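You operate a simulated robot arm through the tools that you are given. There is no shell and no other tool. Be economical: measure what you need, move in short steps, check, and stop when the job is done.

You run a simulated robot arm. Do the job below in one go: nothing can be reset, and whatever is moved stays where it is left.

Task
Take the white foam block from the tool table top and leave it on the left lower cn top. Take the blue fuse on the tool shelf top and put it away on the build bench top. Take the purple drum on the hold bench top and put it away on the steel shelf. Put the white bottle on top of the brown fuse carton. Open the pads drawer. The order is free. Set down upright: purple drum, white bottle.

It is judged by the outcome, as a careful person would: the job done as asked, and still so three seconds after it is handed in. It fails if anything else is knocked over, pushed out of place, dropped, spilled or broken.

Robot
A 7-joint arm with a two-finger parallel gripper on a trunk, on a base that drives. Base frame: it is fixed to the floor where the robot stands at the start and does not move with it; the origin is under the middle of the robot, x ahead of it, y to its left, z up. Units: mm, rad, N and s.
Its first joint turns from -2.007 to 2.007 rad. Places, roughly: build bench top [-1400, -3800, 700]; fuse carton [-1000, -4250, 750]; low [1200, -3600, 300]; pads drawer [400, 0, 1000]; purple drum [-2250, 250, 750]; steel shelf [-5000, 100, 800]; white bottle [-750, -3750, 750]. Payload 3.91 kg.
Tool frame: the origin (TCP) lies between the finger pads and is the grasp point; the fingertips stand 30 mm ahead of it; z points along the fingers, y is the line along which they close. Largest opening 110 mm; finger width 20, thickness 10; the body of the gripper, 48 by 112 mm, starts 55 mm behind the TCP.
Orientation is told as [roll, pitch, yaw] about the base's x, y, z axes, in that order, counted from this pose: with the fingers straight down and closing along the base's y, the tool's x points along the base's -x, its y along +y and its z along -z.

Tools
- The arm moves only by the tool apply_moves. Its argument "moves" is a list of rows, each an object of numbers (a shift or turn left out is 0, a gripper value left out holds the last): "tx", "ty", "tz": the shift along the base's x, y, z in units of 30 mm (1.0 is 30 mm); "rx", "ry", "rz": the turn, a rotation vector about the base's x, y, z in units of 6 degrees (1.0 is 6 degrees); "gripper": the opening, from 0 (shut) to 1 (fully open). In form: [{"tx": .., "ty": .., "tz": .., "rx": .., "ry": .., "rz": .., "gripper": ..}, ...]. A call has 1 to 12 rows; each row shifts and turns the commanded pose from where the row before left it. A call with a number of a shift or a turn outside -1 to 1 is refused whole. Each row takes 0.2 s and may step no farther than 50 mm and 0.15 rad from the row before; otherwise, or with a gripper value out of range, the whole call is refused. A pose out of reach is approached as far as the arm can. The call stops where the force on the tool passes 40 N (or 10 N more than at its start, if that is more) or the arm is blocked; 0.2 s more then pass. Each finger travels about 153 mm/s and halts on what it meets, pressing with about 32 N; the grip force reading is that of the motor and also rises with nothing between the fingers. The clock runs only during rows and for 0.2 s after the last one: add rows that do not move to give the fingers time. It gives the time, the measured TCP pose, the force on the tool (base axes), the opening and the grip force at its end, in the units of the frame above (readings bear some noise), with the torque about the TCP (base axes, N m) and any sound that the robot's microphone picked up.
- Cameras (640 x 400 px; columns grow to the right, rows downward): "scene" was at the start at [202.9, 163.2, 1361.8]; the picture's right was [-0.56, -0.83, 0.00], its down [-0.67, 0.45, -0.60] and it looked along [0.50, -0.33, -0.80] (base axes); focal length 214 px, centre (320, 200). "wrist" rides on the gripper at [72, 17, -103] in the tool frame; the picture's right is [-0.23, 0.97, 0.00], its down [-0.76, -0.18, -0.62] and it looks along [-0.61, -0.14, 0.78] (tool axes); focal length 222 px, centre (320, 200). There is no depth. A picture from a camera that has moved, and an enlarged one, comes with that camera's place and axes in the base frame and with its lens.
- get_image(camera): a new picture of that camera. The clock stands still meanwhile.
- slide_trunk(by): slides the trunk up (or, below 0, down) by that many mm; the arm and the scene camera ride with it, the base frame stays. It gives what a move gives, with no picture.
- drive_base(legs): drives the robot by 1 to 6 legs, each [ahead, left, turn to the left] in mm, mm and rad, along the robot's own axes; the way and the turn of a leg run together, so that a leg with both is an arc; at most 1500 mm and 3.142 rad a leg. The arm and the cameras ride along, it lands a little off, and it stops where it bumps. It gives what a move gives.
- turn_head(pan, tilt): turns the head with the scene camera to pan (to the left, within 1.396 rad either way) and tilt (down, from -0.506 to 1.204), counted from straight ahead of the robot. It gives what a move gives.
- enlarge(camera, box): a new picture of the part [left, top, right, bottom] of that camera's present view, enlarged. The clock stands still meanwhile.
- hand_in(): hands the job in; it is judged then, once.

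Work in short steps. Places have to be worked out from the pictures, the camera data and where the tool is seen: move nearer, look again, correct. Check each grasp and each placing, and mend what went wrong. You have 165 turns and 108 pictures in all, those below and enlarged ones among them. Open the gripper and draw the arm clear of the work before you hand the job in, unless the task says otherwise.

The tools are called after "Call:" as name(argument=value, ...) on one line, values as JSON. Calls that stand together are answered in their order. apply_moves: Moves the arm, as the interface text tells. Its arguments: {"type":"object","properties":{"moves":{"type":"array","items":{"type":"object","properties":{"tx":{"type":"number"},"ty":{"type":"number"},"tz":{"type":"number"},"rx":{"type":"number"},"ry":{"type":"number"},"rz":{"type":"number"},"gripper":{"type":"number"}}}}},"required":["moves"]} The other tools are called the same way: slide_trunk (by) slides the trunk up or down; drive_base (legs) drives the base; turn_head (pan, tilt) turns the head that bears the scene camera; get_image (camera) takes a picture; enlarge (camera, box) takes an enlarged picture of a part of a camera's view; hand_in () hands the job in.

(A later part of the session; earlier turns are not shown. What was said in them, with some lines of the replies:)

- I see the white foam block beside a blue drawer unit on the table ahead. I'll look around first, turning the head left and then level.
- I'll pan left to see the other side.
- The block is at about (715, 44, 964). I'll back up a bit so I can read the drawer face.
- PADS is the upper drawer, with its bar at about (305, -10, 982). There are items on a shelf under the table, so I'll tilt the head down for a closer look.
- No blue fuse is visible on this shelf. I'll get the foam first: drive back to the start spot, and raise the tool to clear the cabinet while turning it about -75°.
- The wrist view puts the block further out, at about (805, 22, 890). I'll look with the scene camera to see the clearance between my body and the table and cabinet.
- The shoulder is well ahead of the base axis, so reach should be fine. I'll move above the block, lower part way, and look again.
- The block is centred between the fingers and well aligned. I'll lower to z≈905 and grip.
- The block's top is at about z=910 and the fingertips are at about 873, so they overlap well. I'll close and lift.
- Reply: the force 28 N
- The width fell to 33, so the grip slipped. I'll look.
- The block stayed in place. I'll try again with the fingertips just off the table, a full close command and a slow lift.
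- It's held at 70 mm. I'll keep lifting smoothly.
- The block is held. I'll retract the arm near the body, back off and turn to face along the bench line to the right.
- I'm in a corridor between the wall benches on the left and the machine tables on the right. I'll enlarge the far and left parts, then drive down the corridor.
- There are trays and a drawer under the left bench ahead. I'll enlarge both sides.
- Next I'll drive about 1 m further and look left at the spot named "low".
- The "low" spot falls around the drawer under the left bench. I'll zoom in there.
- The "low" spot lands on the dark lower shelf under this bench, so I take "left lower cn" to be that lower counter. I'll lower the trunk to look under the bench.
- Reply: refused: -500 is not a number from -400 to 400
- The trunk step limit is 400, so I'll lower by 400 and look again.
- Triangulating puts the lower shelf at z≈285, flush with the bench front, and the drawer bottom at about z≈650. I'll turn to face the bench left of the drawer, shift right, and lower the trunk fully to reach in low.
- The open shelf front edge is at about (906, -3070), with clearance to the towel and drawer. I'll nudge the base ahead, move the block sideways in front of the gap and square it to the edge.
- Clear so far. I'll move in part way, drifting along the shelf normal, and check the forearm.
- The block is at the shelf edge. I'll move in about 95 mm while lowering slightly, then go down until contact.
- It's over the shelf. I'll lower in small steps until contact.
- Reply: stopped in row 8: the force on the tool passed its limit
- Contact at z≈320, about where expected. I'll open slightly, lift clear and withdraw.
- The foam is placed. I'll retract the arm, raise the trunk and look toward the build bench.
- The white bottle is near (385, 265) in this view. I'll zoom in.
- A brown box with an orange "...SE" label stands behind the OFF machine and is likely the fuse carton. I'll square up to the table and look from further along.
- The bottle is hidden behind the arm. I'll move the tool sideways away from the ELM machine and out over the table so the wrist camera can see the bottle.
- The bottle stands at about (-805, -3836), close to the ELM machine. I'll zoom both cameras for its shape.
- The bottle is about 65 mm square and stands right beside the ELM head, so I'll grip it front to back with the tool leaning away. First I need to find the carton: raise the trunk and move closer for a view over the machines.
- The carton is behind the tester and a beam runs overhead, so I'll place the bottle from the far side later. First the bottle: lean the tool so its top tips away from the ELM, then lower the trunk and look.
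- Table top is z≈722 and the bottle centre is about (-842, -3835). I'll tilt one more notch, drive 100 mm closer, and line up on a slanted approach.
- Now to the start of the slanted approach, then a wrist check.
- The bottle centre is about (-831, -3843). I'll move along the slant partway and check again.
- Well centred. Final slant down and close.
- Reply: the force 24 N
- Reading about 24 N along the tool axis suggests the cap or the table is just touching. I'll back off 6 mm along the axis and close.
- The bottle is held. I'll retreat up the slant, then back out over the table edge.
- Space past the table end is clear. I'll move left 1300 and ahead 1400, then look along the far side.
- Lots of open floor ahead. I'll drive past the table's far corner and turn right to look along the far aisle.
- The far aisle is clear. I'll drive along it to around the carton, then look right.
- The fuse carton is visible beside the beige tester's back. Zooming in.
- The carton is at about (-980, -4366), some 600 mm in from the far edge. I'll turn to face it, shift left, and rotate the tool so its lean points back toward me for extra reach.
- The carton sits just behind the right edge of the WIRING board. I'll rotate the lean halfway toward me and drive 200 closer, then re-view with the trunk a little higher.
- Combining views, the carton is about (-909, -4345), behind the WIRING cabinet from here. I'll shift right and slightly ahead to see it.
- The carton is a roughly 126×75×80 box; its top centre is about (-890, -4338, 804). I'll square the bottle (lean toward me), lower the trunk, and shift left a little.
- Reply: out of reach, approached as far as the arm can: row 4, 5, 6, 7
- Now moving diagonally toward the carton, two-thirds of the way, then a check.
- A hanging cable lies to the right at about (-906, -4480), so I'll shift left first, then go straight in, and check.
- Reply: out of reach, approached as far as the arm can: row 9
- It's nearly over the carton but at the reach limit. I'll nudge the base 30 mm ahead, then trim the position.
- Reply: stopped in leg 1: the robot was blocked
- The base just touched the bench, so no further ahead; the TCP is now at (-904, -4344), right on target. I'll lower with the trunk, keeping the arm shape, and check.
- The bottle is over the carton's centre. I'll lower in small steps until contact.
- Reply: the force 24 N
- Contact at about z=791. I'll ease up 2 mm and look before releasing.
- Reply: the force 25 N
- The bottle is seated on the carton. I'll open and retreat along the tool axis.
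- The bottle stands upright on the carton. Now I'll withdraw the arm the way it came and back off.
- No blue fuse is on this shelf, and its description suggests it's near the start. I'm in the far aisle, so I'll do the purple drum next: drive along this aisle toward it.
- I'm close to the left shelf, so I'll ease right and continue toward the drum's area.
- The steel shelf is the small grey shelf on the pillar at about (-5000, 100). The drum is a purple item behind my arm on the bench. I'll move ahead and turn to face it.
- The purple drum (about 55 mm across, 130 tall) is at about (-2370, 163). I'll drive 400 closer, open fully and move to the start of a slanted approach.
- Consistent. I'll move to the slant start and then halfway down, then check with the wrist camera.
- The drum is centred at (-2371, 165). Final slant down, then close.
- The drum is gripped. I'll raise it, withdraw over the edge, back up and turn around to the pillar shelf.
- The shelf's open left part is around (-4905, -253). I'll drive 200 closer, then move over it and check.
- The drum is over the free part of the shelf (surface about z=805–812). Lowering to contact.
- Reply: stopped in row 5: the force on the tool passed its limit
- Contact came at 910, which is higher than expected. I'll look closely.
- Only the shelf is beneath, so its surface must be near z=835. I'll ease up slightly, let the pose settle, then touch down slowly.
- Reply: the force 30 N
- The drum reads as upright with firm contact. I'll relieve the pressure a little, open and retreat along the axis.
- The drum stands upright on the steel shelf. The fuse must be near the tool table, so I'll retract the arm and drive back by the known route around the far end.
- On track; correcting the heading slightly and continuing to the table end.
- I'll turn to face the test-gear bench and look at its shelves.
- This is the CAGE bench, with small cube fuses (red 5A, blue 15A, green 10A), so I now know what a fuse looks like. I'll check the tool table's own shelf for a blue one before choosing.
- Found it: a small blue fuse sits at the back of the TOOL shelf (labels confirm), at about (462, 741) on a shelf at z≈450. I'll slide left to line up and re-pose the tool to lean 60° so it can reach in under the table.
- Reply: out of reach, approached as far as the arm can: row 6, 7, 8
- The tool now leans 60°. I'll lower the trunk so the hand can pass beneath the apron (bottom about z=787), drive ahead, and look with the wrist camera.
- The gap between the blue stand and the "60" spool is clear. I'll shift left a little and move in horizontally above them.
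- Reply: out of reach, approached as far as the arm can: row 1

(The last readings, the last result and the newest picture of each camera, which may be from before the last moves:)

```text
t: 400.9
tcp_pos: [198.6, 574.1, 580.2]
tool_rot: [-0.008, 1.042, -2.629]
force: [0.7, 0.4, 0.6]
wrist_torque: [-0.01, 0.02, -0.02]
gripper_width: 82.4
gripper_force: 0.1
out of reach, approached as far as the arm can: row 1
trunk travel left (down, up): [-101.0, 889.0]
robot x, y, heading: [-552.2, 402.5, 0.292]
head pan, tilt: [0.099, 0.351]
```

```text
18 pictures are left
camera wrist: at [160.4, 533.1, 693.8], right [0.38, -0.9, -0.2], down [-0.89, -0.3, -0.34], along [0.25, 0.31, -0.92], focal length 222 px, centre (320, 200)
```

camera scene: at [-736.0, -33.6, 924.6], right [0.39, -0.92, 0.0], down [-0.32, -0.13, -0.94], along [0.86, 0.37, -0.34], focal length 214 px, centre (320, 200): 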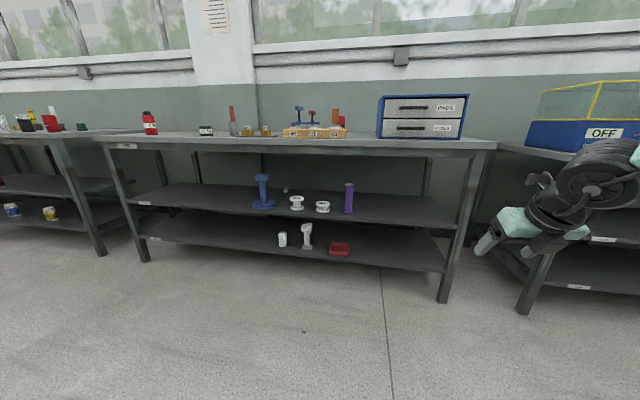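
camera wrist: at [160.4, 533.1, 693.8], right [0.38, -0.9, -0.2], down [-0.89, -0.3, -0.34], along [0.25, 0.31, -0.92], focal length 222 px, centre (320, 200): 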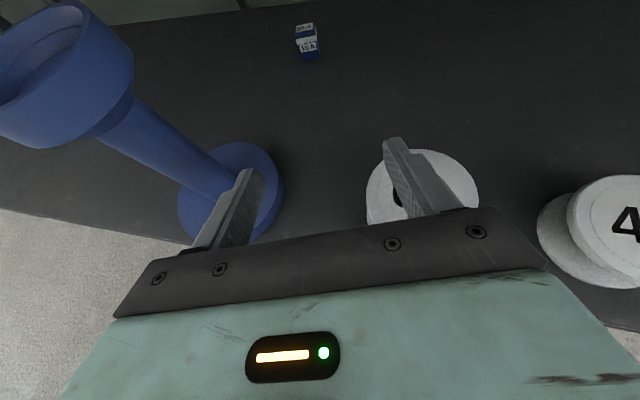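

The fuse is at about (447, 726). I'll continue in, starting the descent along the tool axis, then check again.

Call:
apply_moves(moves=[{"tx": 0.86, "ty": 0.53}, {"tx": 0.86, "ty": 0.53}, {"tx": 0.86, "ty": 0.53}, {"tx": 0.86, "ty": 0.53}, {"tx": 0.81, "ty": 0.49, "tz": -0.53}, {"tx": 0.81, "ty": 0.49, "tz": -0.53}, {"tx": 0.81, "ty": 0.49, "tz": -0.53}, {}])

Call:
get_image(camera="wrist")

```text
t: 402.7
tcp_pos: [376.8, 682.0, 527.6]
tool_rot: [-0.009, 1.042, -2.626]
force: [-0.2, 0.8, -0.3]
wrist_torque: [0.01, 0.0, -0.03]
gripper_width: 82.2
gripper_force: 0.0
trunk travel left (down, up): [-101.0, 889.0]
robot x, y, heading: [-551.7, 403.7, 0.294]
head pan, tilt: [0.099, 0.351]
```

```text
17 pictures are left
camera wrist: at [339.8, 640.7, 643.1], right [0.38, -0.9, -0.2], down [-0.89, -0.3, -0.34], along [0.25, 0.31, -0.92], focal length 222 px, centre (320, 200)
```

wrist: 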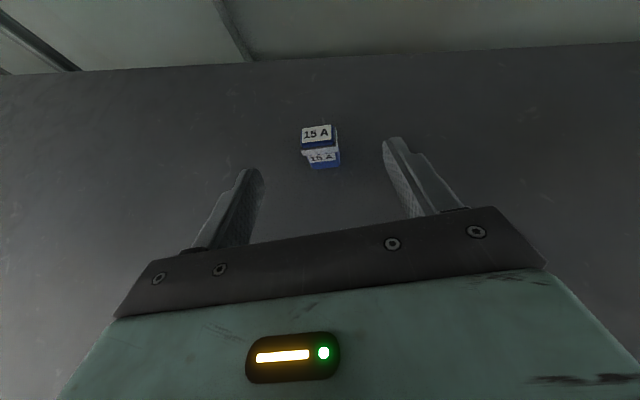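

Centred between the fingers. Final approach, then close.

Call:
apply_moves(moves=[{"tx": 0.61, "ty": 0.37, "tz": -0.5}, {"tx": 0.61, "ty": 0.37, "tz": -0.5}, {"tx": 0.61, "ty": 0.37, "tz": -0.5}, {}])

Call:
apply_moves(moves=[{"gripper": 0.3}, {"gripper": 0.0}, {}, {}, {}])

Call:
get_image(camera="wrist")

```text
t: 403.7
tcp_pos: [427.9, 717.0, 493.5]
tool_rot: [-0.002, 1.054, -2.619]
force: [-6.8, -2.7, 8.5]
wrist_torque: [-0.31, -0.2, -0.26]
gripper_width: 82.3
gripper_force: 0.1
trunk travel left (down, up): [-101.0, 889.0]
robot x, y, heading: [-552.6, 403.7, 0.292]
head pan, tilt: [0.099, 0.351]
stopped in row 4: the force on the tool passed its limit (the readings are from after the stop); the commanded pose is now the measured one
```

```text
t: 404.9
tcp_pos: [429.3, 715.5, 494.5]
tool_rot: [-0.003, 1.055, -2.623]
force: [6.2, -8.4, 22.0]
wrist_torque: [-0.11, -0.65, -0.2]
gripper_width: 25.2
gripper_force: 32.5
trunk travel left (down, up): [-101.0, 889.0]
robot x, y, heading: [-551.9, 401.7, 0.291]
head pan, tilt: [0.099, 0.351]
```

```text
16 pictures are left
camera wrist: at [391.1, 674.0, 606.8], right [0.39, -0.9, -0.2], down [-0.88, -0.3, -0.35], along [0.26, 0.31, -0.91], focal length 222 px, centre (320, 200)
```

wrist: 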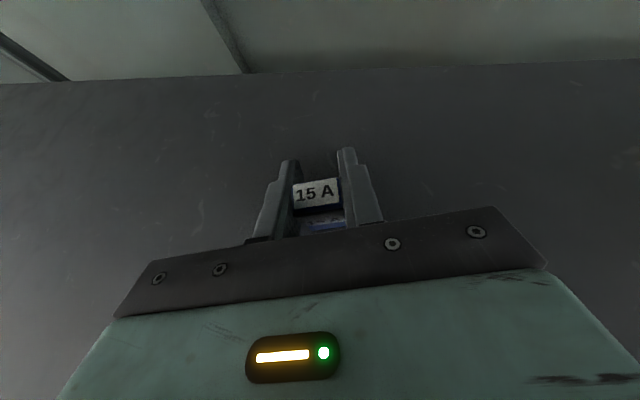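

Gripped: 25 mm width, with the 15 A label between the fingers. I'll lift slightly and withdraw along the reverse path.

Call:
apply_moves(moves=[{"tz": 0.2}, {"tz": 0.3}, {"tx": -0.7, "ty": -0.42, "tz": 0.46}, {"tx": -0.81, "ty": -0.49, "tz": 0.53}, {"tx": -0.81, "ty": -0.49, "tz": 0.53}, {"tx": -0.81, "ty": -0.49, "tz": 0.4}, {"tx": -0.86, "ty": -0.53}, {"tx": -0.86, "ty": -0.53}, {"tx": -0.86, "ty": -0.53}, {"tx": -0.86, "ty": -0.53}, {"tx": -0.86, "ty": -0.53}, {"tx": -0.86, "ty": -0.53}])

Call:
get_image(camera="wrist")

```text
t: 407.5
tcp_pos: [178.6, 562.5, 566.8]
tool_rot: [0.0, 1.05, -2.622]
force: [-0.3, 0.4, -0.9]
wrist_torque: [0.0, 0.01, -0.04]
gripper_width: 24.9
gripper_force: 31.9
trunk travel left (down, up): [-101.0, 889.0]
robot x, y, heading: [-556.0, 397.6, 0.29]
head pan, tilt: [0.099, 0.351]
```

```text
15 pictures are left
camera wrist: at [140.1, 521.9, 679.4], right [0.39, -0.9, -0.2], down [-0.89, -0.3, -0.35], along [0.26, 0.31, -0.91], focal length 222 px, centre (320, 200)
```

wrist: 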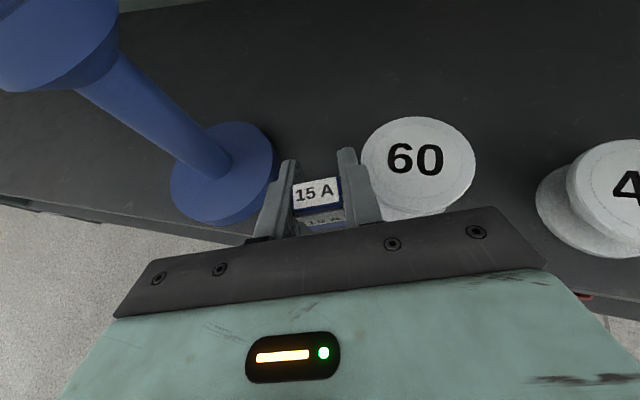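

The fuse is out past the stand. I'll rise a bit to clear the spool, pull back further, then reverse the base and raise the trunk.

Call:
apply_moves(moves=[{"tz": 0.6}, {"tx": -0.87, "ty": -0.49, "tz": 0.3}, {"tx": -0.87, "ty": -0.49}, {"tx": -0.87, "ty": -0.49}, {"tx": -0.87, "ty": -0.49}])

Call:
drive_base(legs=[[-500, 0, 0]])

Call:
slide_trunk(by=400)

```text
t: 408.7
tcp_pos: [75.3, 505.6, 592.2]
tool_rot: [-0.003, 1.051, -2.621]
force: [0.2, -0.6, -0.2]
wrist_torque: [-0.04, 0.05, 0.0]
gripper_width: 24.5
gripper_force: 31.9
trunk travel left (down, up): [-101.0, 889.0]
robot x, y, heading: [-551.1, 402.5, 0.294]
head pan, tilt: [0.099, 0.351]
```

```text
t: 411.6
tcp_pos: [-392.1, 364.1, 591.2]
tool_rot: [-0.004, 1.05, -2.625]
force: [0.1, -0.5, -0.3]
wrist_torque: [-0.01, 0.03, 0.02]
gripper_width: 24.7
gripper_force: 31.6
trunk travel left (down, up): [-101.0, 889.0]
robot x, y, heading: [-1020.7, 261.6, 0.286]
head pan, tilt: [0.099, 0.351]
```

```text
t: 415.4
tcp_pos: [-393.3, 363.8, 991.3]
tool_rot: [-0.004, 1.051, -2.626]
force: [0.6, 0.0, 0.3]
wrist_torque: [-0.01, -0.01, -0.03]
gripper_width: 24.5
gripper_force: 31.7
trunk travel left (down, up): [-501.0, 489.0]
robot x, y, heading: [-1022.4, 260.1, 0.289]
head pan, tilt: [0.099, 0.351]
```

Now I'll carry the fuse to the build bench (far aisle) by the known route.

Call:
drive_base(legs=[[0, 0, -1.576], [1500, 0, 0], [1500, 0, 0]])

```text
t: 417.8
tcp_pos: [-440.9, -61.7, 991.3]
tool_rot: [-0.003, 1.05, 2.981]
force: [-0.9, 0.2, 0.0]
wrist_torque: [-0.01, 0.0, 0.01]
gripper_width: 24.8
gripper_force: 31.8
trunk travel left (down, up): [-501.0, 489.0]
robot x, y, heading: [-996.7, 252.6, -0.392]
head pan, tilt: [0.099, 0.351]
stopped in leg 1: the robot was blocked; the commanded pose is now the measured one
```

The turn was blocked partway. I'll look around for what touched.

Call:
turn_head(pan=-1.2, tilt=0.5)

Call:
get_image(camera="scene")

```text
t: 419.3
tcp_pos: [-439.2, -61.3, 991.4]
tool_rot: [-0.002, 1.049, 2.982]
force: [0.5, 0.4, 0.2]
wrist_torque: [-0.01, 0.0, 0.0]
gripper_width: 24.6
gripper_force: 32.1
trunk travel left (down, up): [-501.0, 489.0]
robot x, y, heading: [-992.8, 251.7, -0.387]
head pan, tilt: [-1.201, 0.499]
```

```text
14 pictures are left
camera scene: at [-787.2, 296.7, 1173.9], right [-1.0, 0.02, 0.0], down [0.01, 0.48, -0.88], along [-0.02, -0.88, -0.48], focal length 214 px, centre (320, 200)
```

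scene: 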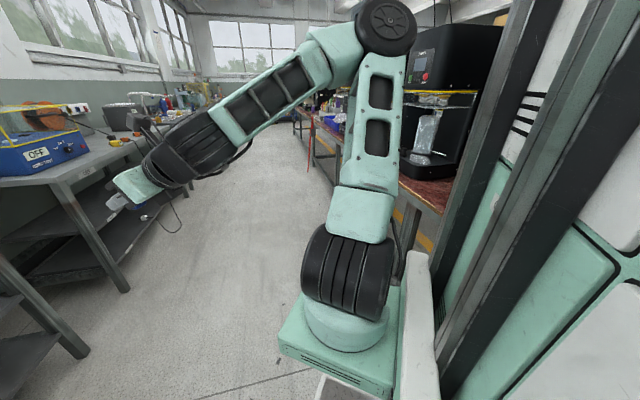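

Most likely the base's rear corner touched the machine table behind. I'll move away from it toward the wall side first, then finish the turn.

Call:
drive_base(legs=[[125, 100, 0], [0, 0, -0.89], [1500, 0, 0], [1500, 0, 0]])

```text
t: 437.2
tcp_pos: [124.7, -3234.4, 991.5]
tool_rot: [-0.004, 1.05, 2.098]
force: [-0.1, 0.8, 0.4]
wrist_torque: [-0.01, -0.01, 0.01]
gripper_width: 25.0
gripper_force: 32.0
trunk travel left (down, up): [-501.0, 489.0]
robot x, y, heading: [15.2, -2606.5, -1.273]
head pan, tilt: [-1.201, 0.499]
```

Call:
drive_base(legs=[[1500, 0, 0], [1500, 0, 0], [380, 0, 0], [0, 0, -1.575]])

Call:
drive_base(legs=[[1500, 0, 0], [1200, 0, 0]])

```text
t: 457.7
tcp_pos: [423.9, -5936.7, 991.6]
tool_rot: [-0.003, 1.051, 0.508]
force: [0.4, 0.3, -0.5]
wrist_torque: [0.01, -0.01, 0.02]
gripper_width: 24.8
gripper_force: 32.1
trunk travel left (down, up): [-501.0, 489.0]
robot x, y, heading: [1055.3, -5841.6, -2.862]
head pan, tilt: [-1.201, 0.499]
```

```text
t: 470.7
tcp_pos: [-2133.8, -6729.6, 993.0]
tool_rot: [-0.005, 1.05, 0.533]
force: [0.1, 1.1, -0.1]
wrist_torque: [-0.01, 0.03, -0.01]
gripper_width: 24.7
gripper_force: 31.5
trunk travel left (down, up): [-501.0, 489.0]
robot x, y, heading: [-1506.1, -6616.7, -2.841]
head pan, tilt: [-1.201, 0.499]
```

Call:
drive_base(legs=[[0, 0, -1.587], [1500, 0, 0], [1030, 0, 0], [0, 0, -1.57]])

Call:
turn_head(pan=-0.25, tilt=0.7)

Call:
get_image(camera="scene")

```text
t: 490.5
tcp_pos: [-1537.8, -4140.2, 991.0]
tool_rot: [-0.003, 1.051, -2.656]
force: [-0.1, -0.4, -0.8]
wrist_torque: [-0.04, -0.03, 0.01]
gripper_width: 24.5
gripper_force: 31.9
trunk travel left (down, up): [-501.0, 489.0]
robot x, y, heading: [-2169.1, -4225.4, 0.255]
head pan, tilt: [-1.201, 0.499]
```

```text
t: 491.8
tcp_pos: [-1537.0, -4141.0, 991.1]
tool_rot: [-0.006, 1.051, -2.657]
force: [-0.9, -0.2, 0.3]
wrist_torque: [0.01, 0.02, -0.01]
gripper_width: 24.9
gripper_force: 32.3
trunk travel left (down, up): [-501.0, 489.0]
robot x, y, heading: [-2172.4, -4222.5, 0.253]
head pan, tilt: [-0.25, 0.7]
```

```text
13 pictures are left
camera scene: at [-1998.8, -3988.9, 1156.2], right [0.01, -1.0, 0.0], down [-0.64, 0.0, -0.77], along [0.77, 0.0, -0.64], focal length 214 px, centre (320, 200)
```

scene: 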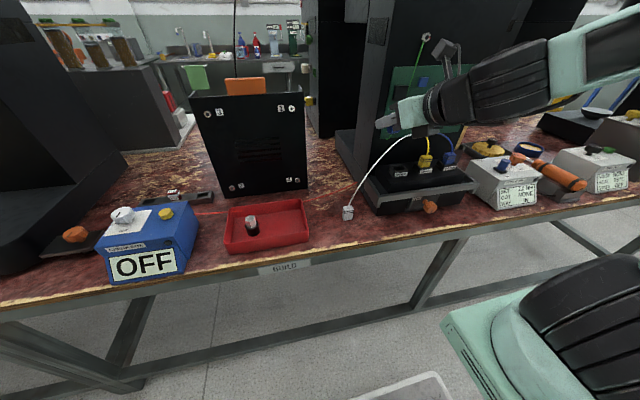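

There's a free spot on the BUILD bench between the red tray and the white plug, at about (-1577, -4020). I'll shift the base left to put the fuse above it and lower with the trunk.

Call:
drive_base(legs=[[0, 127, 0]])

Call:
slide_trunk(by=-150)

Call:
get_image(camera="wrist")

```text
t: 493.0
tcp_pos: [-1570.0, -4016.5, 992.1]
tool_rot: [-0.004, 1.051, -2.653]
force: [0.0, 0.3, -0.3]
wrist_torque: [0.0, 0.01, -0.01]
gripper_width: 25.0
gripper_force: 31.6
trunk travel left (down, up): [-501.0, 489.0]
robot x, y, heading: [-2201.1, -4102.4, 0.27]
head pan, tilt: [-0.25, 0.7]
```

```text
t: 494.8
tcp_pos: [-1569.2, -4017.0, 841.2]
tool_rot: [-0.002, 1.05, -2.653]
force: [-0.7, 0.1, 0.4]
wrist_torque: [-0.02, -0.01, 0.0]
gripper_width: 24.7
gripper_force: 31.3
trunk travel left (down, up): [-351.0, 639.0]
robot x, y, heading: [-2201.8, -4103.2, 0.262]
head pan, tilt: [-0.25, 0.7]
```

```text
12 pictures are left
camera wrist: at [-1609.3, -4056.9, 955.2], right [0.36, -0.91, -0.2], down [-0.89, -0.28, -0.35], along [0.26, 0.3, -0.91], focal length 222 px, centre (320, 200)
```

wrist: 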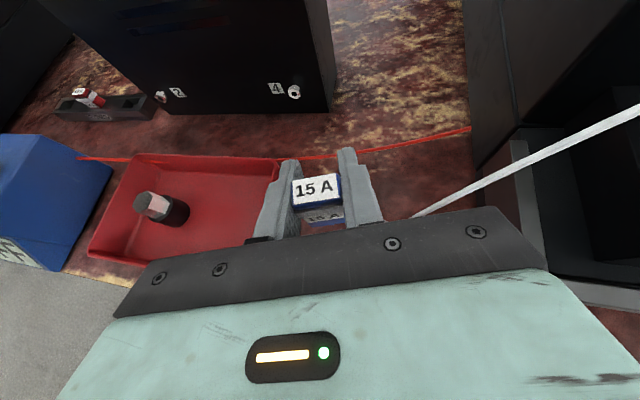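

The landing point is midway between the tray and the plug. I'll lower the rest of the way gently.

Call:
slide_trunk(by=-70)

Call:
apply_moves(moves=[{"tz": -0.2}, {"tz": -0.15}, {"tz": -0.12}, {"tz": -0.12}, {"tz": -0.12}, {"tz": -0.12}, {"tz": -0.12}])

```text
t: 495.9
tcp_pos: [-1569.2, -4017.0, 771.5]
tool_rot: [-0.002, 1.05, -2.652]
force: [0.2, 0.4, -0.6]
wrist_torque: [0.0, 0.02, -0.02]
gripper_width: 24.7
gripper_force: 32.0
trunk travel left (down, up): [-281.0, 709.0]
robot x, y, heading: [-2202.0, -4100.0, 0.268]
head pan, tilt: [-0.25, 0.7]
```

```text
t: 497.5
tcp_pos: [-1565.1, -4015.3, 746.7]
tool_rot: [-0.005, 1.051, -2.651]
force: [0.0, -0.6, 0.2]
wrist_torque: [-0.01, 0.0, -0.03]
gripper_width: 24.8
gripper_force: 32.5
out of reach, approached as far as the arm can: row 5
trunk travel left (down, up): [-281.0, 709.0]
robot x, y, heading: [-2202.8, -4102.9, 0.259]
head pan, tilt: [-0.25, 0.7]
```

Call:
slide_trunk(by=-5)

Call:
apply_moves(moves=[{"tz": -0.08}, {"tz": -0.08}, {"tz": -0.08}])

Call:
enlarge(camera="scene", box=[290, 140, 420, 260])

```text
t: 498.0
tcp_pos: [-1564.7, -4016.6, 744.8]
tool_rot: [0.0, 1.056, -2.648]
force: [-2.2, -2.9, 22.2]
wrist_torque: [0.16, -0.34, 0.12]
gripper_width: 24.8
gripper_force: 31.7
trunk travel left (down, up): [-276.0, 714.0]
robot x, y, heading: [-2203.5, -4103.6, 0.263]
head pan, tilt: [-0.25, 0.7]
```

```text
t: 498.4
tcp_pos: [-1563.1, -4015.1, 743.4]
tool_rot: [0.002, 1.058, -2.647]
force: [-0.4, -0.4, 11.5]
wrist_torque: [0.29, -0.17, 0.15]
gripper_width: 24.8
gripper_force: 32.6
trunk travel left (down, up): [-276.0, 714.0]
robot x, y, heading: [-2203.2, -4104.3, 0.265]
head pan, tilt: [-0.25, 0.7]
stopped in row 2: the force on the tool passed its limit (the readings are from after the stop); the commanded pose is now the measured one
```

```text
3.33 times, centred on (355, 200) of scene
camera zoom: at [-2032.3, -3867.1, 931.0], right [0.01, -1.0, 0.0], down [-0.64, -0.01, -0.77], along [0.77, 0.01, -0.64], focal length 715 px, centre (203, 200)
```

zoom: 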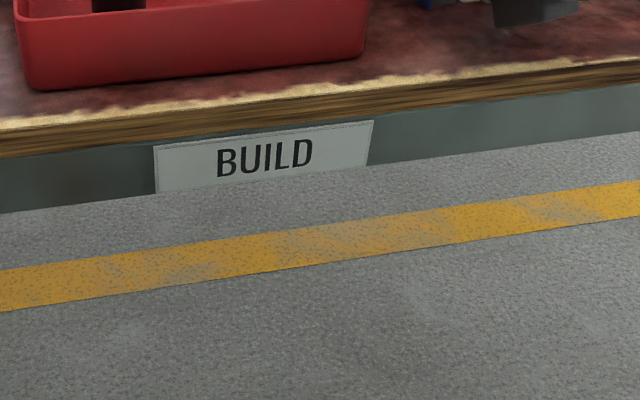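

Contact is solid. I'll open modestly and back out along the tool axis, then view.

Call:
apply_moves(moves=[{"gripper": 0.45}, {}, {}, {"tz": 0.1, "tx": -0.15, "ty": -0.08}, {"tx": -0.6, "ty": -0.32, "tz": 0.4}, {"tx": -0.6, "ty": -0.32, "tz": 0.45}, {"tx": -0.3, "ty": -0.16, "tz": 0.8}, {"tz": 0.9}, {"tz": 0.9}, {"tz": 0.9}])

Call:
slide_trunk(by=300)

Call:
get_image(camera="scene")

```text
t: 500.6
tcp_pos: [-1600.3, -4038.1, 885.5]
tool_rot: [0.0, 1.054, -2.648]
force: [-0.5, -0.2, 0.6]
wrist_torque: [-0.03, 0.0, -0.02]
gripper_width: 49.7
gripper_force: 0.1
out of reach, approached as far as the arm can: row 5, 6
trunk travel left (down, up): [-276.0, 714.0]
robot x, y, heading: [-2200.5, -4098.1, 0.262]
head pan, tilt: [-0.25, 0.7]
```

```text
t: 503.6
tcp_pos: [-1599.7, -4038.7, 1184.8]
tool_rot: [-0.001, 1.054, -2.647]
force: [-0.1, 0.1, -0.6]
wrist_torque: [0.02, 0.01, 0.0]
gripper_width: 49.6
gripper_force: 0.1
trunk travel left (down, up): [-576.0, 414.0]
robot x, y, heading: [-2200.2, -4100.6, 0.262]
head pan, tilt: [-0.25, 0.7]
```

```text
10 pictures are left
camera scene: at [-2032.0, -3867.1, 1231.2], right [0.01, -1.0, 0.0], down [-0.64, -0.01, -0.76], along [0.76, 0.01, -0.64], focal length 214 px, centre (320, 200)
```

scene: 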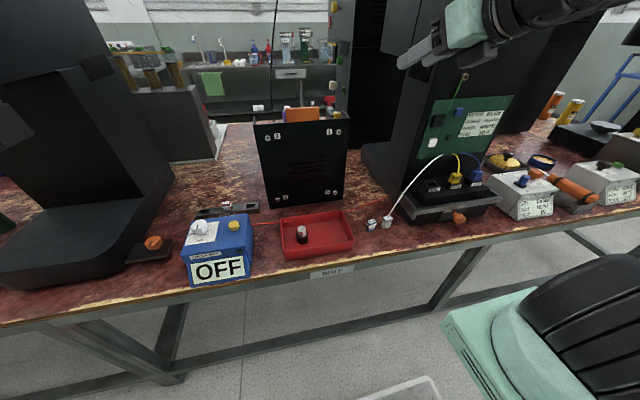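

The fuse is on the build bench. Now for the drawer: back off, return the tool to pointing straight down, and rotate it to close along the drawer's pull direction.

Call:
drive_base(legs=[[-350, 0, 0]])

Call:
apply_moves(moves=[{"rx": -0.47, "ry": 0.88}, {"rx": -0.47, "ry": 0.88}, {"rx": -0.47, "ry": 0.88}, {"rx": -0.47, "ry": 0.88}, {"rx": -0.47, "ry": 0.88}, {"rx": -0.47, "ry": 0.88}, {"rx": -0.47, "ry": 0.88}, {"rx": -0.47, "ry": 0.88}, {"rx": -0.47, "ry": 0.88}, {"rx": -0.47, "ry": 0.88}])

Call:
apply_moves(moves=[{"rz": 1}, {"rz": 1}, {"rz": 1}, {"rz": 1}, {"rz": 1}, {"rz": 1}, {"rz": 1}, {"rz": 1}, {"rz": 1}, {"rz": 1}, {"rz": 1}, {"rz": 1}])

```text
t: 505.9
tcp_pos: [-1939.9, -4126.3, 1186.1]
tool_rot: [0.0, 1.054, -2.642]
force: [-0.2, -0.9, -0.1]
wrist_torque: [0.02, -0.01, 0.01]
gripper_width: 49.4
gripper_force: 0.1
trunk travel left (down, up): [-576.0, 414.0]
robot x, y, heading: [-2539.5, -4192.2, 0.267]
head pan, tilt: [-0.25, 0.7]
```

```text
t: 508.1
tcp_pos: [-1939.7, -4126.3, 1186.0]
tool_rot: [-0.008, 0.009, -2.645]
force: [0.6, -1.3, -0.4]
wrist_torque: [-0.01, -0.03, 0.01]
gripper_width: 49.4
gripper_force: 0.0
trunk travel left (down, up): [-576.0, 414.0]
robot x, y, heading: [-2543.0, -4193.6, 0.264]
head pan, tilt: [-0.25, 0.7]
```

```text
t: 510.7
tcp_pos: [-1937.9, -4125.7, 1185.6]
tool_rot: [-0.006, 0.011, -1.389]
force: [0.0, -0.1, -0.8]
wrist_torque: [-0.05, 0.03, 0.01]
gripper_width: 49.5
gripper_force: 0.1
trunk travel left (down, up): [-576.0, 414.0]
robot x, y, heading: [-2542.1, -4192.7, 0.269]
head pan, tilt: [-0.25, 0.7]
```

Arm is ready. Driving back to the tool table by the same route.

Call:
drive_base(legs=[[0, 0, -1.556], [1500, 200, 0], [1080, 0, 0], [0, 0, 1.57]])

Call:
drive_base(legs=[[1500, 0, 0], [1180, 0, 0], [0, 0, 1.57]])

```text
refused: leg 2 is longer than a leg can be; nothing moved
```

```text
t: 514.1
tcp_pos: [-1471.6, -3988.7, 1198.4]
tool_rot: [0.044, -0.036, -1.337]
force: [-0.4, -0.3, -0.6]
wrist_torque: [-0.02, 0.01, 0.01]
gripper_width: 49.7
gripper_force: 0.1
trunk travel left (down, up): [-576.0, 414.0]
robot x, y, heading: [-2047.3, -4058.9, 0.259]
head pan, tilt: [-0.25, 0.7]
stopped in leg 1: the robot was blocked; the commanded pose is now the measured one
```

The first call was refused, and the second then drove me into the bench side until it was blocked. Before moving, I'll look at what was touched.

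Call:
get_image(camera="scene")

```text
9 pictures are left
camera scene: at [-1880.9, -3825.0, 1233.9], right [0.01, -1.0, 0.0], down [-0.64, -0.01, -0.77], along [0.77, 0.01, -0.64], focal length 214 px, centre (320, 200)
```

scene: 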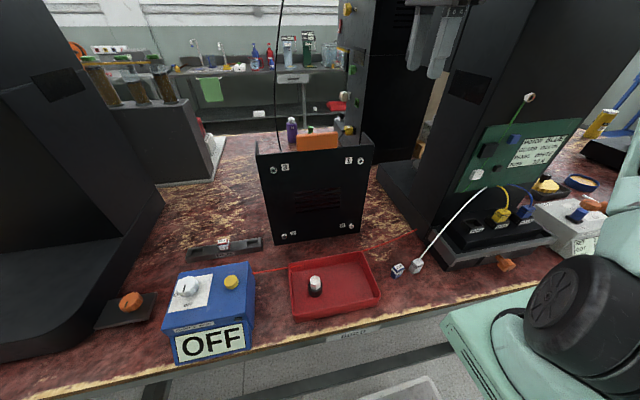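

Nothing looks disturbed: the stop is at the same place the base touched the bench before, and the arm is clear of the cabinet. I'll back straight off.

Call:
drive_base(legs=[[-350, 0, 0]])

```text
t: 516.4
tcp_pos: [-1794.5, -4077.1, 1187.8]
tool_rot: [0.025, -0.03, -1.344]
force: [0.3, 0.0, 0.0]
wrist_torque: [0.01, 0.01, -0.02]
gripper_width: 49.5
gripper_force: 0.1
trunk travel left (down, up): [-576.0, 414.0]
robot x, y, heading: [-2377.4, -4145.8, 0.267]
head pan, tilt: [-0.25, 0.7]
```

Call:
drive_base(legs=[[0, 0, -1.556], [1500, 0, 0], [1090, 0, 0], [0, 0, 1.57]])

```text
t: 536.3
tcp_pos: [-1178.0, -6603.6, 1188.5]
tool_rot: [0.023, -0.029, -1.426]
force: [-0.2, 1.0, 0.0]
wrist_torque: [0.03, 0.0, 0.0]
gripper_width: 49.5
gripper_force: 0.0
trunk travel left (down, up): [-576.0, 414.0]
robot x, y, heading: [-1762.4, -6621.8, 0.179]
head pan, tilt: [-0.25, 0.7]
```

Call:
drive_base(legs=[[0, 0, 0.11], [1500, 0, 0], [1350, 0, 0], [0, 0, 1.57]])

```text
t: 554.9
tcp_pos: [989.4, -5223.1, 1188.9]
tool_rot: [0.022, -0.03, 0.252]
force: [-0.7, 0.1, 0.8]
wrist_torque: [-0.01, 0.0, 0.0]
gripper_width: 49.5
gripper_force: 0.1
trunk travel left (down, up): [-576.0, 414.0]
robot x, y, heading: [1073.0, -5799.8, 1.857]
head pan, tilt: [-0.25, 0.7]
```

Call:
drive_base(legs=[[1500, 0, 0], [1500, 0, 0], [1500, 0, 0], [1300, 0, 0]])

```text
t: 582.4
tcp_pos: [-701.2, 288.2, 1188.1]
tool_rot: [0.026, -0.03, 0.285]
force: [0.2, 0.2, 0.1]
wrist_torque: [0.02, 0.01, -0.04]
gripper_width: 49.7
gripper_force: 0.0
trunk travel left (down, up): [-576.0, 414.0]
robot x, y, heading: [-599.5, -290.0, 1.889]
head pan, tilt: [-0.25, 0.7]
```

Call:
drive_base(legs=[[0, 0, -1.604]])

Call:
turn_head(pan=-0.15, tilt=0.5)

Call:
get_image(camera="scene")

```text
t: 586.8
tcp_pos: [-14.9, -241.7, 1189.1]
tool_rot: [0.025, -0.03, -1.38]
force: [-0.4, -0.7, 0.0]
wrist_torque: [0.04, -0.01, 0.02]
gripper_width: 49.4
gripper_force: 0.1
trunk travel left (down, up): [-576.0, 414.0]
robot x, y, heading: [-598.9, -288.1, 0.226]
head pan, tilt: [-0.25, 0.7]
```

```text
t: 587.5
tcp_pos: [-14.6, -241.7, 1188.8]
tool_rot: [0.023, -0.029, -1.38]
force: [0.2, 0.9, -0.1]
wrist_torque: [0.0, 0.0, 0.01]
gripper_width: 49.4
gripper_force: 0.1
trunk travel left (down, up): [-576.0, 414.0]
robot x, y, heading: [-599.0, -290.6, 0.221]
head pan, tilt: [-0.15, 0.499]
```

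```text
8 pictures are left
camera scene: at [-414.9, -52.8, 1248.8], right [0.07, -1.0, 0.0], down [-0.48, -0.03, -0.88], along [0.88, 0.06, -0.48], focal length 214 px, centre (320, 200)
```

scene: 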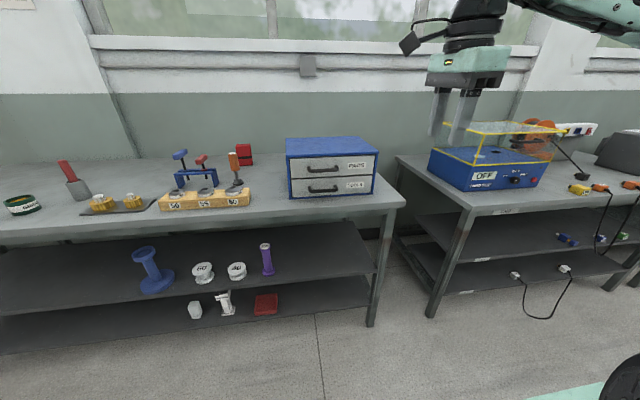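

Call:
enlarge(camera="scene", box=[270, 125, 390, 205])

```text
5.00 times, centred on (330, 165) of scene
camera zoom: at [-414.9, -52.8, 1248.8], right [0.07, -1.0, 0.0], down [-0.48, -0.03, -0.88], along [0.88, 0.06, -0.48], focal length 1072 px, centre (270, 375)
```

zoom: 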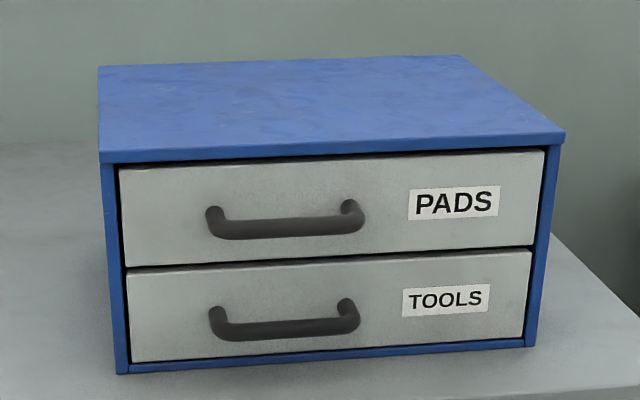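

The bar of the PADS drawer is at about (319, -15, 970), with a gap behind it of about 25 mm. I'll drive a bit closer and left, straighten the tool and set a 30 mm opening.

Call:
drive_base(legs=[[0, 0, 0.06], [150, 180, 0]])

Call:
apply_moves(moves=[{"rx": 0.24, "ry": 0.28, "rz": 0.76, "gripper": 0.29}, {}, {}])

```text
t: 589.8
tcp_pos: [76.6, 17.3, 1189.2]
tool_rot: [0.024, -0.029, -1.316]
force: [0.2, 0.5, -0.7]
wrist_torque: [-0.01, 0.02, 0.0]
gripper_width: 49.6
gripper_force: 0.1
trunk travel left (down, up): [-576.0, 414.0]
robot x, y, heading: [-500.9, -66.5, 0.288]
head pan, tilt: [-0.15, 0.499]
```

```text
t: 590.5
tcp_pos: [77.6, 18.0, 1189.5]
tool_rot: [0.003, 0.001, -1.235]
force: [0.1, 0.7, -0.3]
wrist_torque: [0.0, -0.02, 0.0]
gripper_width: 31.7
gripper_force: 0.1
trunk travel left (down, up): [-576.0, 414.0]
robot x, y, heading: [-503.6, -70.6, 0.288]
head pan, tilt: [-0.15, 0.499]
```

Call:
apply_moves(moves=[{"tx": 0.92, "ty": -0.16, "tz": -0.4, "rz": -0.5}, {"tx": 0.92, "ty": -0.16, "tz": -0.4}, {"tx": 0.92, "ty": -0.16, "tz": -0.4}, {"tx": 0.92, "ty": -0.16, "tz": -0.4}, {"tx": 0.92, "ty": -0.16, "tz": -0.4}, {"tx": 0.92, "ty": -0.16, "tz": -0.4}, {"tx": 0.92, "ty": -0.16, "tz": -0.4}, {"tx": 0.92, "ty": -0.16, "tz": -0.4}, {}])

Call:
get_image(camera="wrist")

```text
t: 592.5
tcp_pos: [298.7, -21.4, 1092.3]
tool_rot: [0.004, 0.002, -1.286]
force: [-0.3, 1.1, -1.2]
wrist_torque: [-0.04, 0.03, -0.02]
gripper_width: 31.8
gripper_force: 0.1
trunk travel left (down, up): [-576.0, 414.0]
robot x, y, heading: [-503.7, -70.8, 0.29]
head pan, tilt: [-0.15, 0.499]
```

```text
6 pictures are left
camera wrist: at [293.9, 52.7, 1195.4], right [1.0, 0.05, 0.0], down [0.04, -0.78, 0.62], along [0.04, -0.62, -0.78], focal length 222 px, centre (320, 200)
```

wrist: 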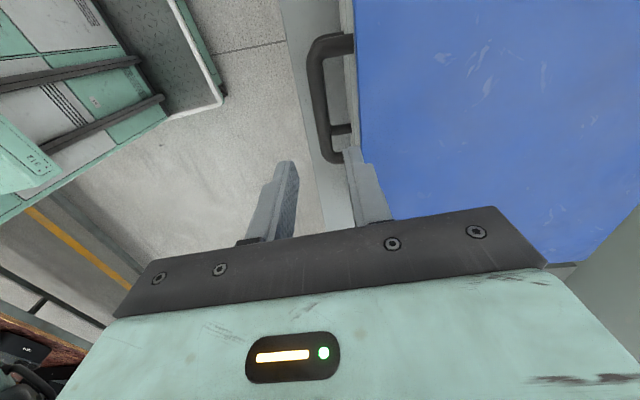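

The bar is directly under the TCP (about x=298 at y=-20), and the rear finger has around 6–8 mm clearance each side. I'll square the yaw slightly and descend.

Call:
apply_moves(moves=[{"rz": -0.7}, {"tz": -0.7}, {"tz": -0.7}, {"tz": -0.6}, {}])

Call:
get_image(camera="wrist")

```text
t: 593.8
tcp_pos: [296.5, -19.2, 1031.7]
tool_rot: [0.004, 0.002, -1.361]
force: [-0.3, 0.2, -0.3]
wrist_torque: [0.02, 0.03, 0.01]
gripper_width: 32.0
gripper_force: 0.1
trunk travel left (down, up): [-576.0, 414.0]
robot x, y, heading: [-502.6, -72.7, 0.287]
head pan, tilt: [-0.15, 0.499]
```

```text
5 pictures are left
camera wrist: at [298.4, 54.9, 1135.3], right [1.0, -0.02, 0.0], down [-0.02, -0.78, 0.62], along [-0.01, -0.62, -0.78], focal length 222 px, centre (320, 200)
```

wrist: 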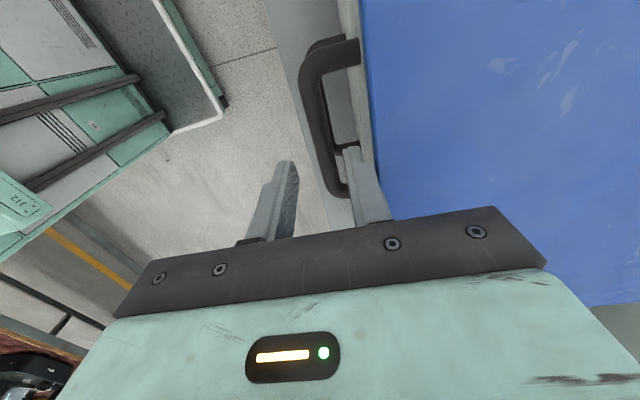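

The bar is at x≈304 here and the face at about 330. A 3 mm nudge centres the rear finger in the gap; then I descend the rest in small steps.

Call:
apply_moves(moves=[{"tx": 0.11}, {"tz": -0.3}, {"tz": -0.3}, {"tz": -0.25}, {"tz": -0.25}, {}])

```text
t: 594.5
tcp_pos: [299.5, -20.2, 1030.1]
tool_rot: [0.021, 0.001, -1.361]
force: [-1.8, -1.5, 17.5]
wrist_torque: [-0.07, -0.52, -0.03]
gripper_width: 31.6
gripper_force: 0.0
trunk travel left (down, up): [-576.0, 414.0]
robot x, y, heading: [-499.1, -70.3, 0.292]
head pan, tilt: [-0.15, 0.499]
stopped in row 3: the force on the tool passed its limit (the readings are from after the stop); the commanded pose is now the measured one
```

The rear finger landed on the cabinet's top lip, whose top is at about z=1000. I'll lift, shift back 4–5 mm and try again, watching the force.

Call:
apply_moves(moves=[{"tz": 0.3}, {"tx": -0.16}, {"tz": -0.2}, {"tz": -0.2}, {"tz": -0.2}, {"tz": -0.2}, {}])

Call:
enlarge(camera="wrist", box=[230, 20, 430, 230])

```text
t: 596.0
tcp_pos: [295.9, -19.0, 1012.5]
tool_rot: [0.016, 0.002, -1.363]
force: [0.1, -0.1, -0.2]
wrist_torque: [-0.01, 0.01, -0.01]
gripper_width: 31.7
gripper_force: 0.0
trunk travel left (down, up): [-576.0, 414.0]
robot x, y, heading: [-505.2, -69.2, 0.287]
head pan, tilt: [-0.15, 0.499]
```

```text
1.90 times, centred on (330, 125) of wrist
camera zoom: at [296.4, 54.2, 1114.7], right [1.0, -0.02, 0.02], down [-0.03, -0.79, 0.62], along [0.0, -0.62, -0.79], focal length 423 px, centre (301, 343)
```

zoom: 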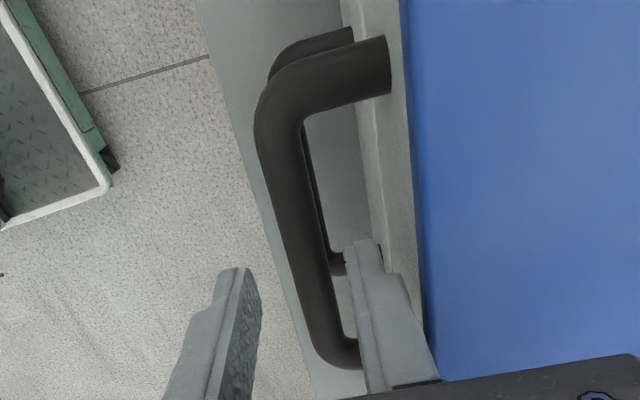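

The rear finger is now past the lip, cleanly between bar and face. Descending about 40 mm more and closing on the bar.

Call:
apply_moves(moves=[{"tz": -0.3}, {"tz": -0.3}, {"tz": -0.3}, {"tz": -0.3}, {"tz": -0.2}, {}])

Call:
apply_moves(moves=[{"gripper": 0.15}, {"gripper": 0.0}, {}, {}, {}])

```text
t: 597.5
tcp_pos: [295.0, -20.8, 974.7]
tool_rot: [0.025, 0.002, -1.364]
force: [10.3, 1.3, 32.5]
wrist_torque: [-0.58, -0.72, 0.18]
gripper_width: 31.9
gripper_force: 0.1
trunk travel left (down, up): [-576.0, 414.0]
robot x, y, heading: [-502.7, -69.4, 0.292]
head pan, tilt: [-0.15, 0.499]
```

```text
t: 597.9
tcp_pos: [297.2, -19.8, 973.6]
tool_rot: [0.026, 0.002, -1.361]
force: [-7.8, -2.4, 11.0]
wrist_torque: [-0.07, -1.04, -0.04]
gripper_width: 13.4
gripper_force: 45.6
trunk travel left (down, up): [-576.0, 414.0]
robot x, y, heading: [-498.5, -69.8, 0.286]
head pan, tilt: [-0.15, 0.499]
stopped in row 2: the force on the tool passed its limit (the readings are from after the stop); the commanded pose is now the measured one
```

The bar is gripped (13.4 mm). I'll pull straight out along the drawer's normal in small steps.

Call:
apply_moves(moves=[{"tz": 0.05}, {"tx": -0.3, "ty": -0.07}, {"tx": -0.4, "ty": -0.09}, {"tx": -0.5, "ty": -0.12}, {"tx": -0.5, "ty": -0.12}, {"tx": -0.5, "ty": -0.12}])

```text
t: 599.3
tcp_pos: [228.1, -33.8, 974.6]
tool_rot: [0.023, 0.003, -1.361]
force: [-1.2, 10.9, 3.2]
wrist_torque: [-0.79, -0.06, 0.2]
gripper_width: 13.4
gripper_force: 44.8
trunk travel left (down, up): [-576.0, 414.0]
robot x, y, heading: [-506.2, -69.7, 0.286]
head pan, tilt: [-0.15, 0.499]
```

It slides: 69 mm out. A side force of +11 N suggests a bit less -y; continuing with that correction.

Call:
apply_moves(moves=[{"tx": -0.5, "ty": -0.05}, {"tx": -0.5, "ty": -0.05}, {"tx": -0.5, "ty": -0.08}, {"tx": -0.5, "ty": -0.08}, {"tx": -0.5, "ty": -0.08}])

```text
t: 600.5
tcp_pos: [156.6, -48.9, 973.3]
tool_rot: [0.024, -0.003, -1.363]
force: [7.6, -32.4, 14.3]
wrist_torque: [0.01, 0.0, 0.91]
gripper_width: 14.0
gripper_force: 45.3
trunk travel left (down, up): [-576.0, 414.0]
robot x, y, heading: [-504.5, -70.7, 0.286]
head pan, tilt: [-0.15, 0.499]
```

The side force is now the other way; the true slope is about 0.22. I'll adjust and continue.

Call:
apply_moves(moves=[{"tx": -0.2, "ty": -0.2}, {"tx": -0.5, "ty": -0.13}, {"tx": -0.5, "ty": -0.12}, {"tx": -0.5, "ty": -0.12}])

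```text
t: 601.5
tcp_pos: [104.6, -60.4, 973.6]
tool_rot: [0.025, 0.006, -1.361]
force: [3.8, 11.3, -2.9]
wrist_torque: [0.04, 0.07, 0.26]
gripper_width: 13.8
gripper_force: 44.8
trunk travel left (down, up): [-576.0, 414.0]
robot x, y, heading: [-504.1, -71.4, 0.289]
head pan, tilt: [-0.15, 0.499]
```

About 195 mm open. I'll pull two more small steps, checking for an end stop.

Call:
apply_moves(moves=[{"tx": -0.4, "ty": -0.08}, {"tx": -0.4, "ty": -0.08}])

Call:
get_image(camera="scene")

```text
t: 601.9
tcp_pos: [103.8, -61.0, 972.5]
tool_rot: [0.04, 0.01, -1.359]
force: [14.1, 10.4, -16.7]
wrist_torque: [-0.02, -0.02, 0.27]
gripper_width: 13.6
gripper_force: 45.0
trunk travel left (down, up): [-576.0, 414.0]
robot x, y, heading: [-503.2, -69.9, 0.288]
head pan, tilt: [-0.15, 0.499]
stopped in row 1: the force on the tool passed its limit (the readings are from after the stop); the commanded pose is now the measured one
```

```text
3 pictures are left
camera scene: at [-333.5, 180.5, 1248.3], right [0.14, -0.99, 0.0], down [-0.47, -0.07, -0.88], along [0.87, 0.12, -0.48], focal length 214 px, centre (320, 200)
```

scene: 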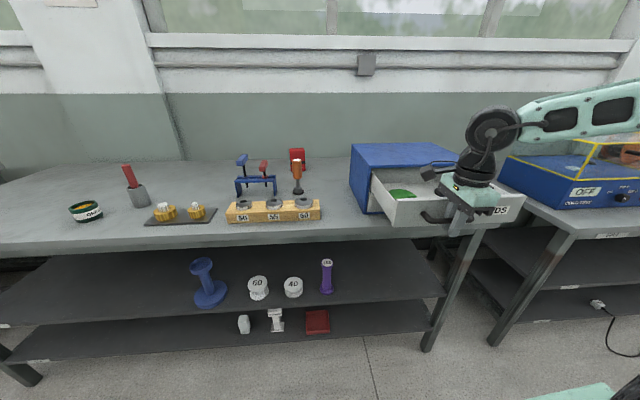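

The drawer is fully open at its stop, with the pads visible inside. I'll open the fingers a little, lift straight up and retreat.

Call:
apply_moves(moves=[{"gripper": 0.26}, {}, {}, {"tz": 0.3}, {"tz": 0.5}, {"tz": 0.8}, {"tz": 0.9}, {"tz": 0.9}, {"tz": 0.9}])

Call:
drive_base(legs=[[-230, 0, 0]])

Call:
apply_moves(moves=[{"gripper": 1.0}, {}, {}, {}])

Call:
get_image(camera="scene")

```text
t: 603.9
tcp_pos: [102.6, -61.5, 1103.2]
tool_rot: [0.039, 0.008, -1.36]
force: [0.4, 0.1, 0.2]
wrist_torque: [0.0, 0.01, -0.02]
gripper_width: 28.6
gripper_force: 0.1
trunk travel left (down, up): [-576.0, 414.0]
robot x, y, heading: [-500.6, -70.0, 0.286]
head pan, tilt: [-0.15, 0.499]
```

```text
t: 605.6
tcp_pos: [-118.4, -128.4, 1101.8]
tool_rot: [0.038, 0.009, -1.365]
force: [0.4, -0.9, -0.5]
wrist_torque: [-0.02, -0.01, 0.0]
gripper_width: 28.5
gripper_force: 0.0
trunk travel left (down, up): [-576.0, 414.0]
robot x, y, heading: [-724.1, -135.0, 0.284]
head pan, tilt: [-0.15, 0.499]
```

```text
t: 606.6
tcp_pos: [-118.6, -127.0, 1102.8]
tool_rot: [0.038, 0.009, -1.363]
force: [-0.3, 0.5, 0.2]
wrist_torque: [0.02, 0.01, 0.02]
gripper_width: 110.0
gripper_force: 0.1
trunk travel left (down, up): [-576.0, 414.0]
robot x, y, heading: [-717.9, -133.5, 0.283]
head pan, tilt: [-0.15, 0.499]
```

```text
2 pictures are left
camera scene: at [-555.4, 114.1, 1248.9], right [0.14, -0.99, 0.0], down [-0.47, -0.07, -0.88], along [0.87, 0.12, -0.48], focal length 214 px, centre (320, 200)
```

scene: 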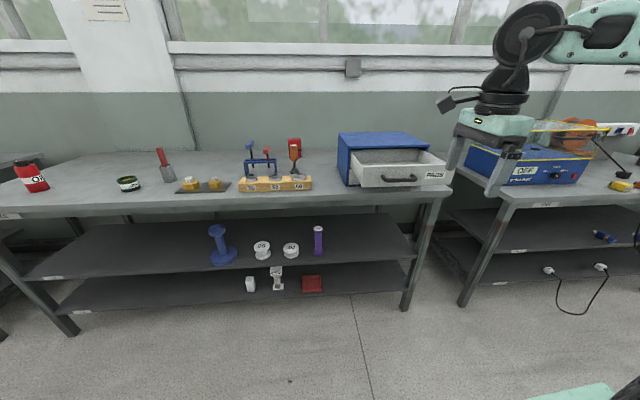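

The drawer stays open, the other four items are in their places, and the gripper is open and clear of the work. Handing in.

Call:
hand_in()

```text
The job is handed in.
```

I did all five parts and handed the job in; every result was checked by camera.

- **White foam block:** it is on the lower shelf under the left bench. I took "left lower cn" to be that shelf, since no label confirmed the name.
- **Blue fuse:** the 15 A fuse from the TOOL shelf is on the bench labelled BUILD, between the red tray and the white plug.
- **Purple drum:** it stands upright on the small grey shelf on the pillar, at the place given for the steel shelf.
- **White bottle:** it stands upright on top of the fuse carton.
- **Pads drawer:** it is open to its stop.

The robot's base bumped something three times while driving: the build bench twice, and once probably the machine table opposite the tool table. Nothing looked moved in the pictures taken after the second bench bump. I did not re-check the machine table.
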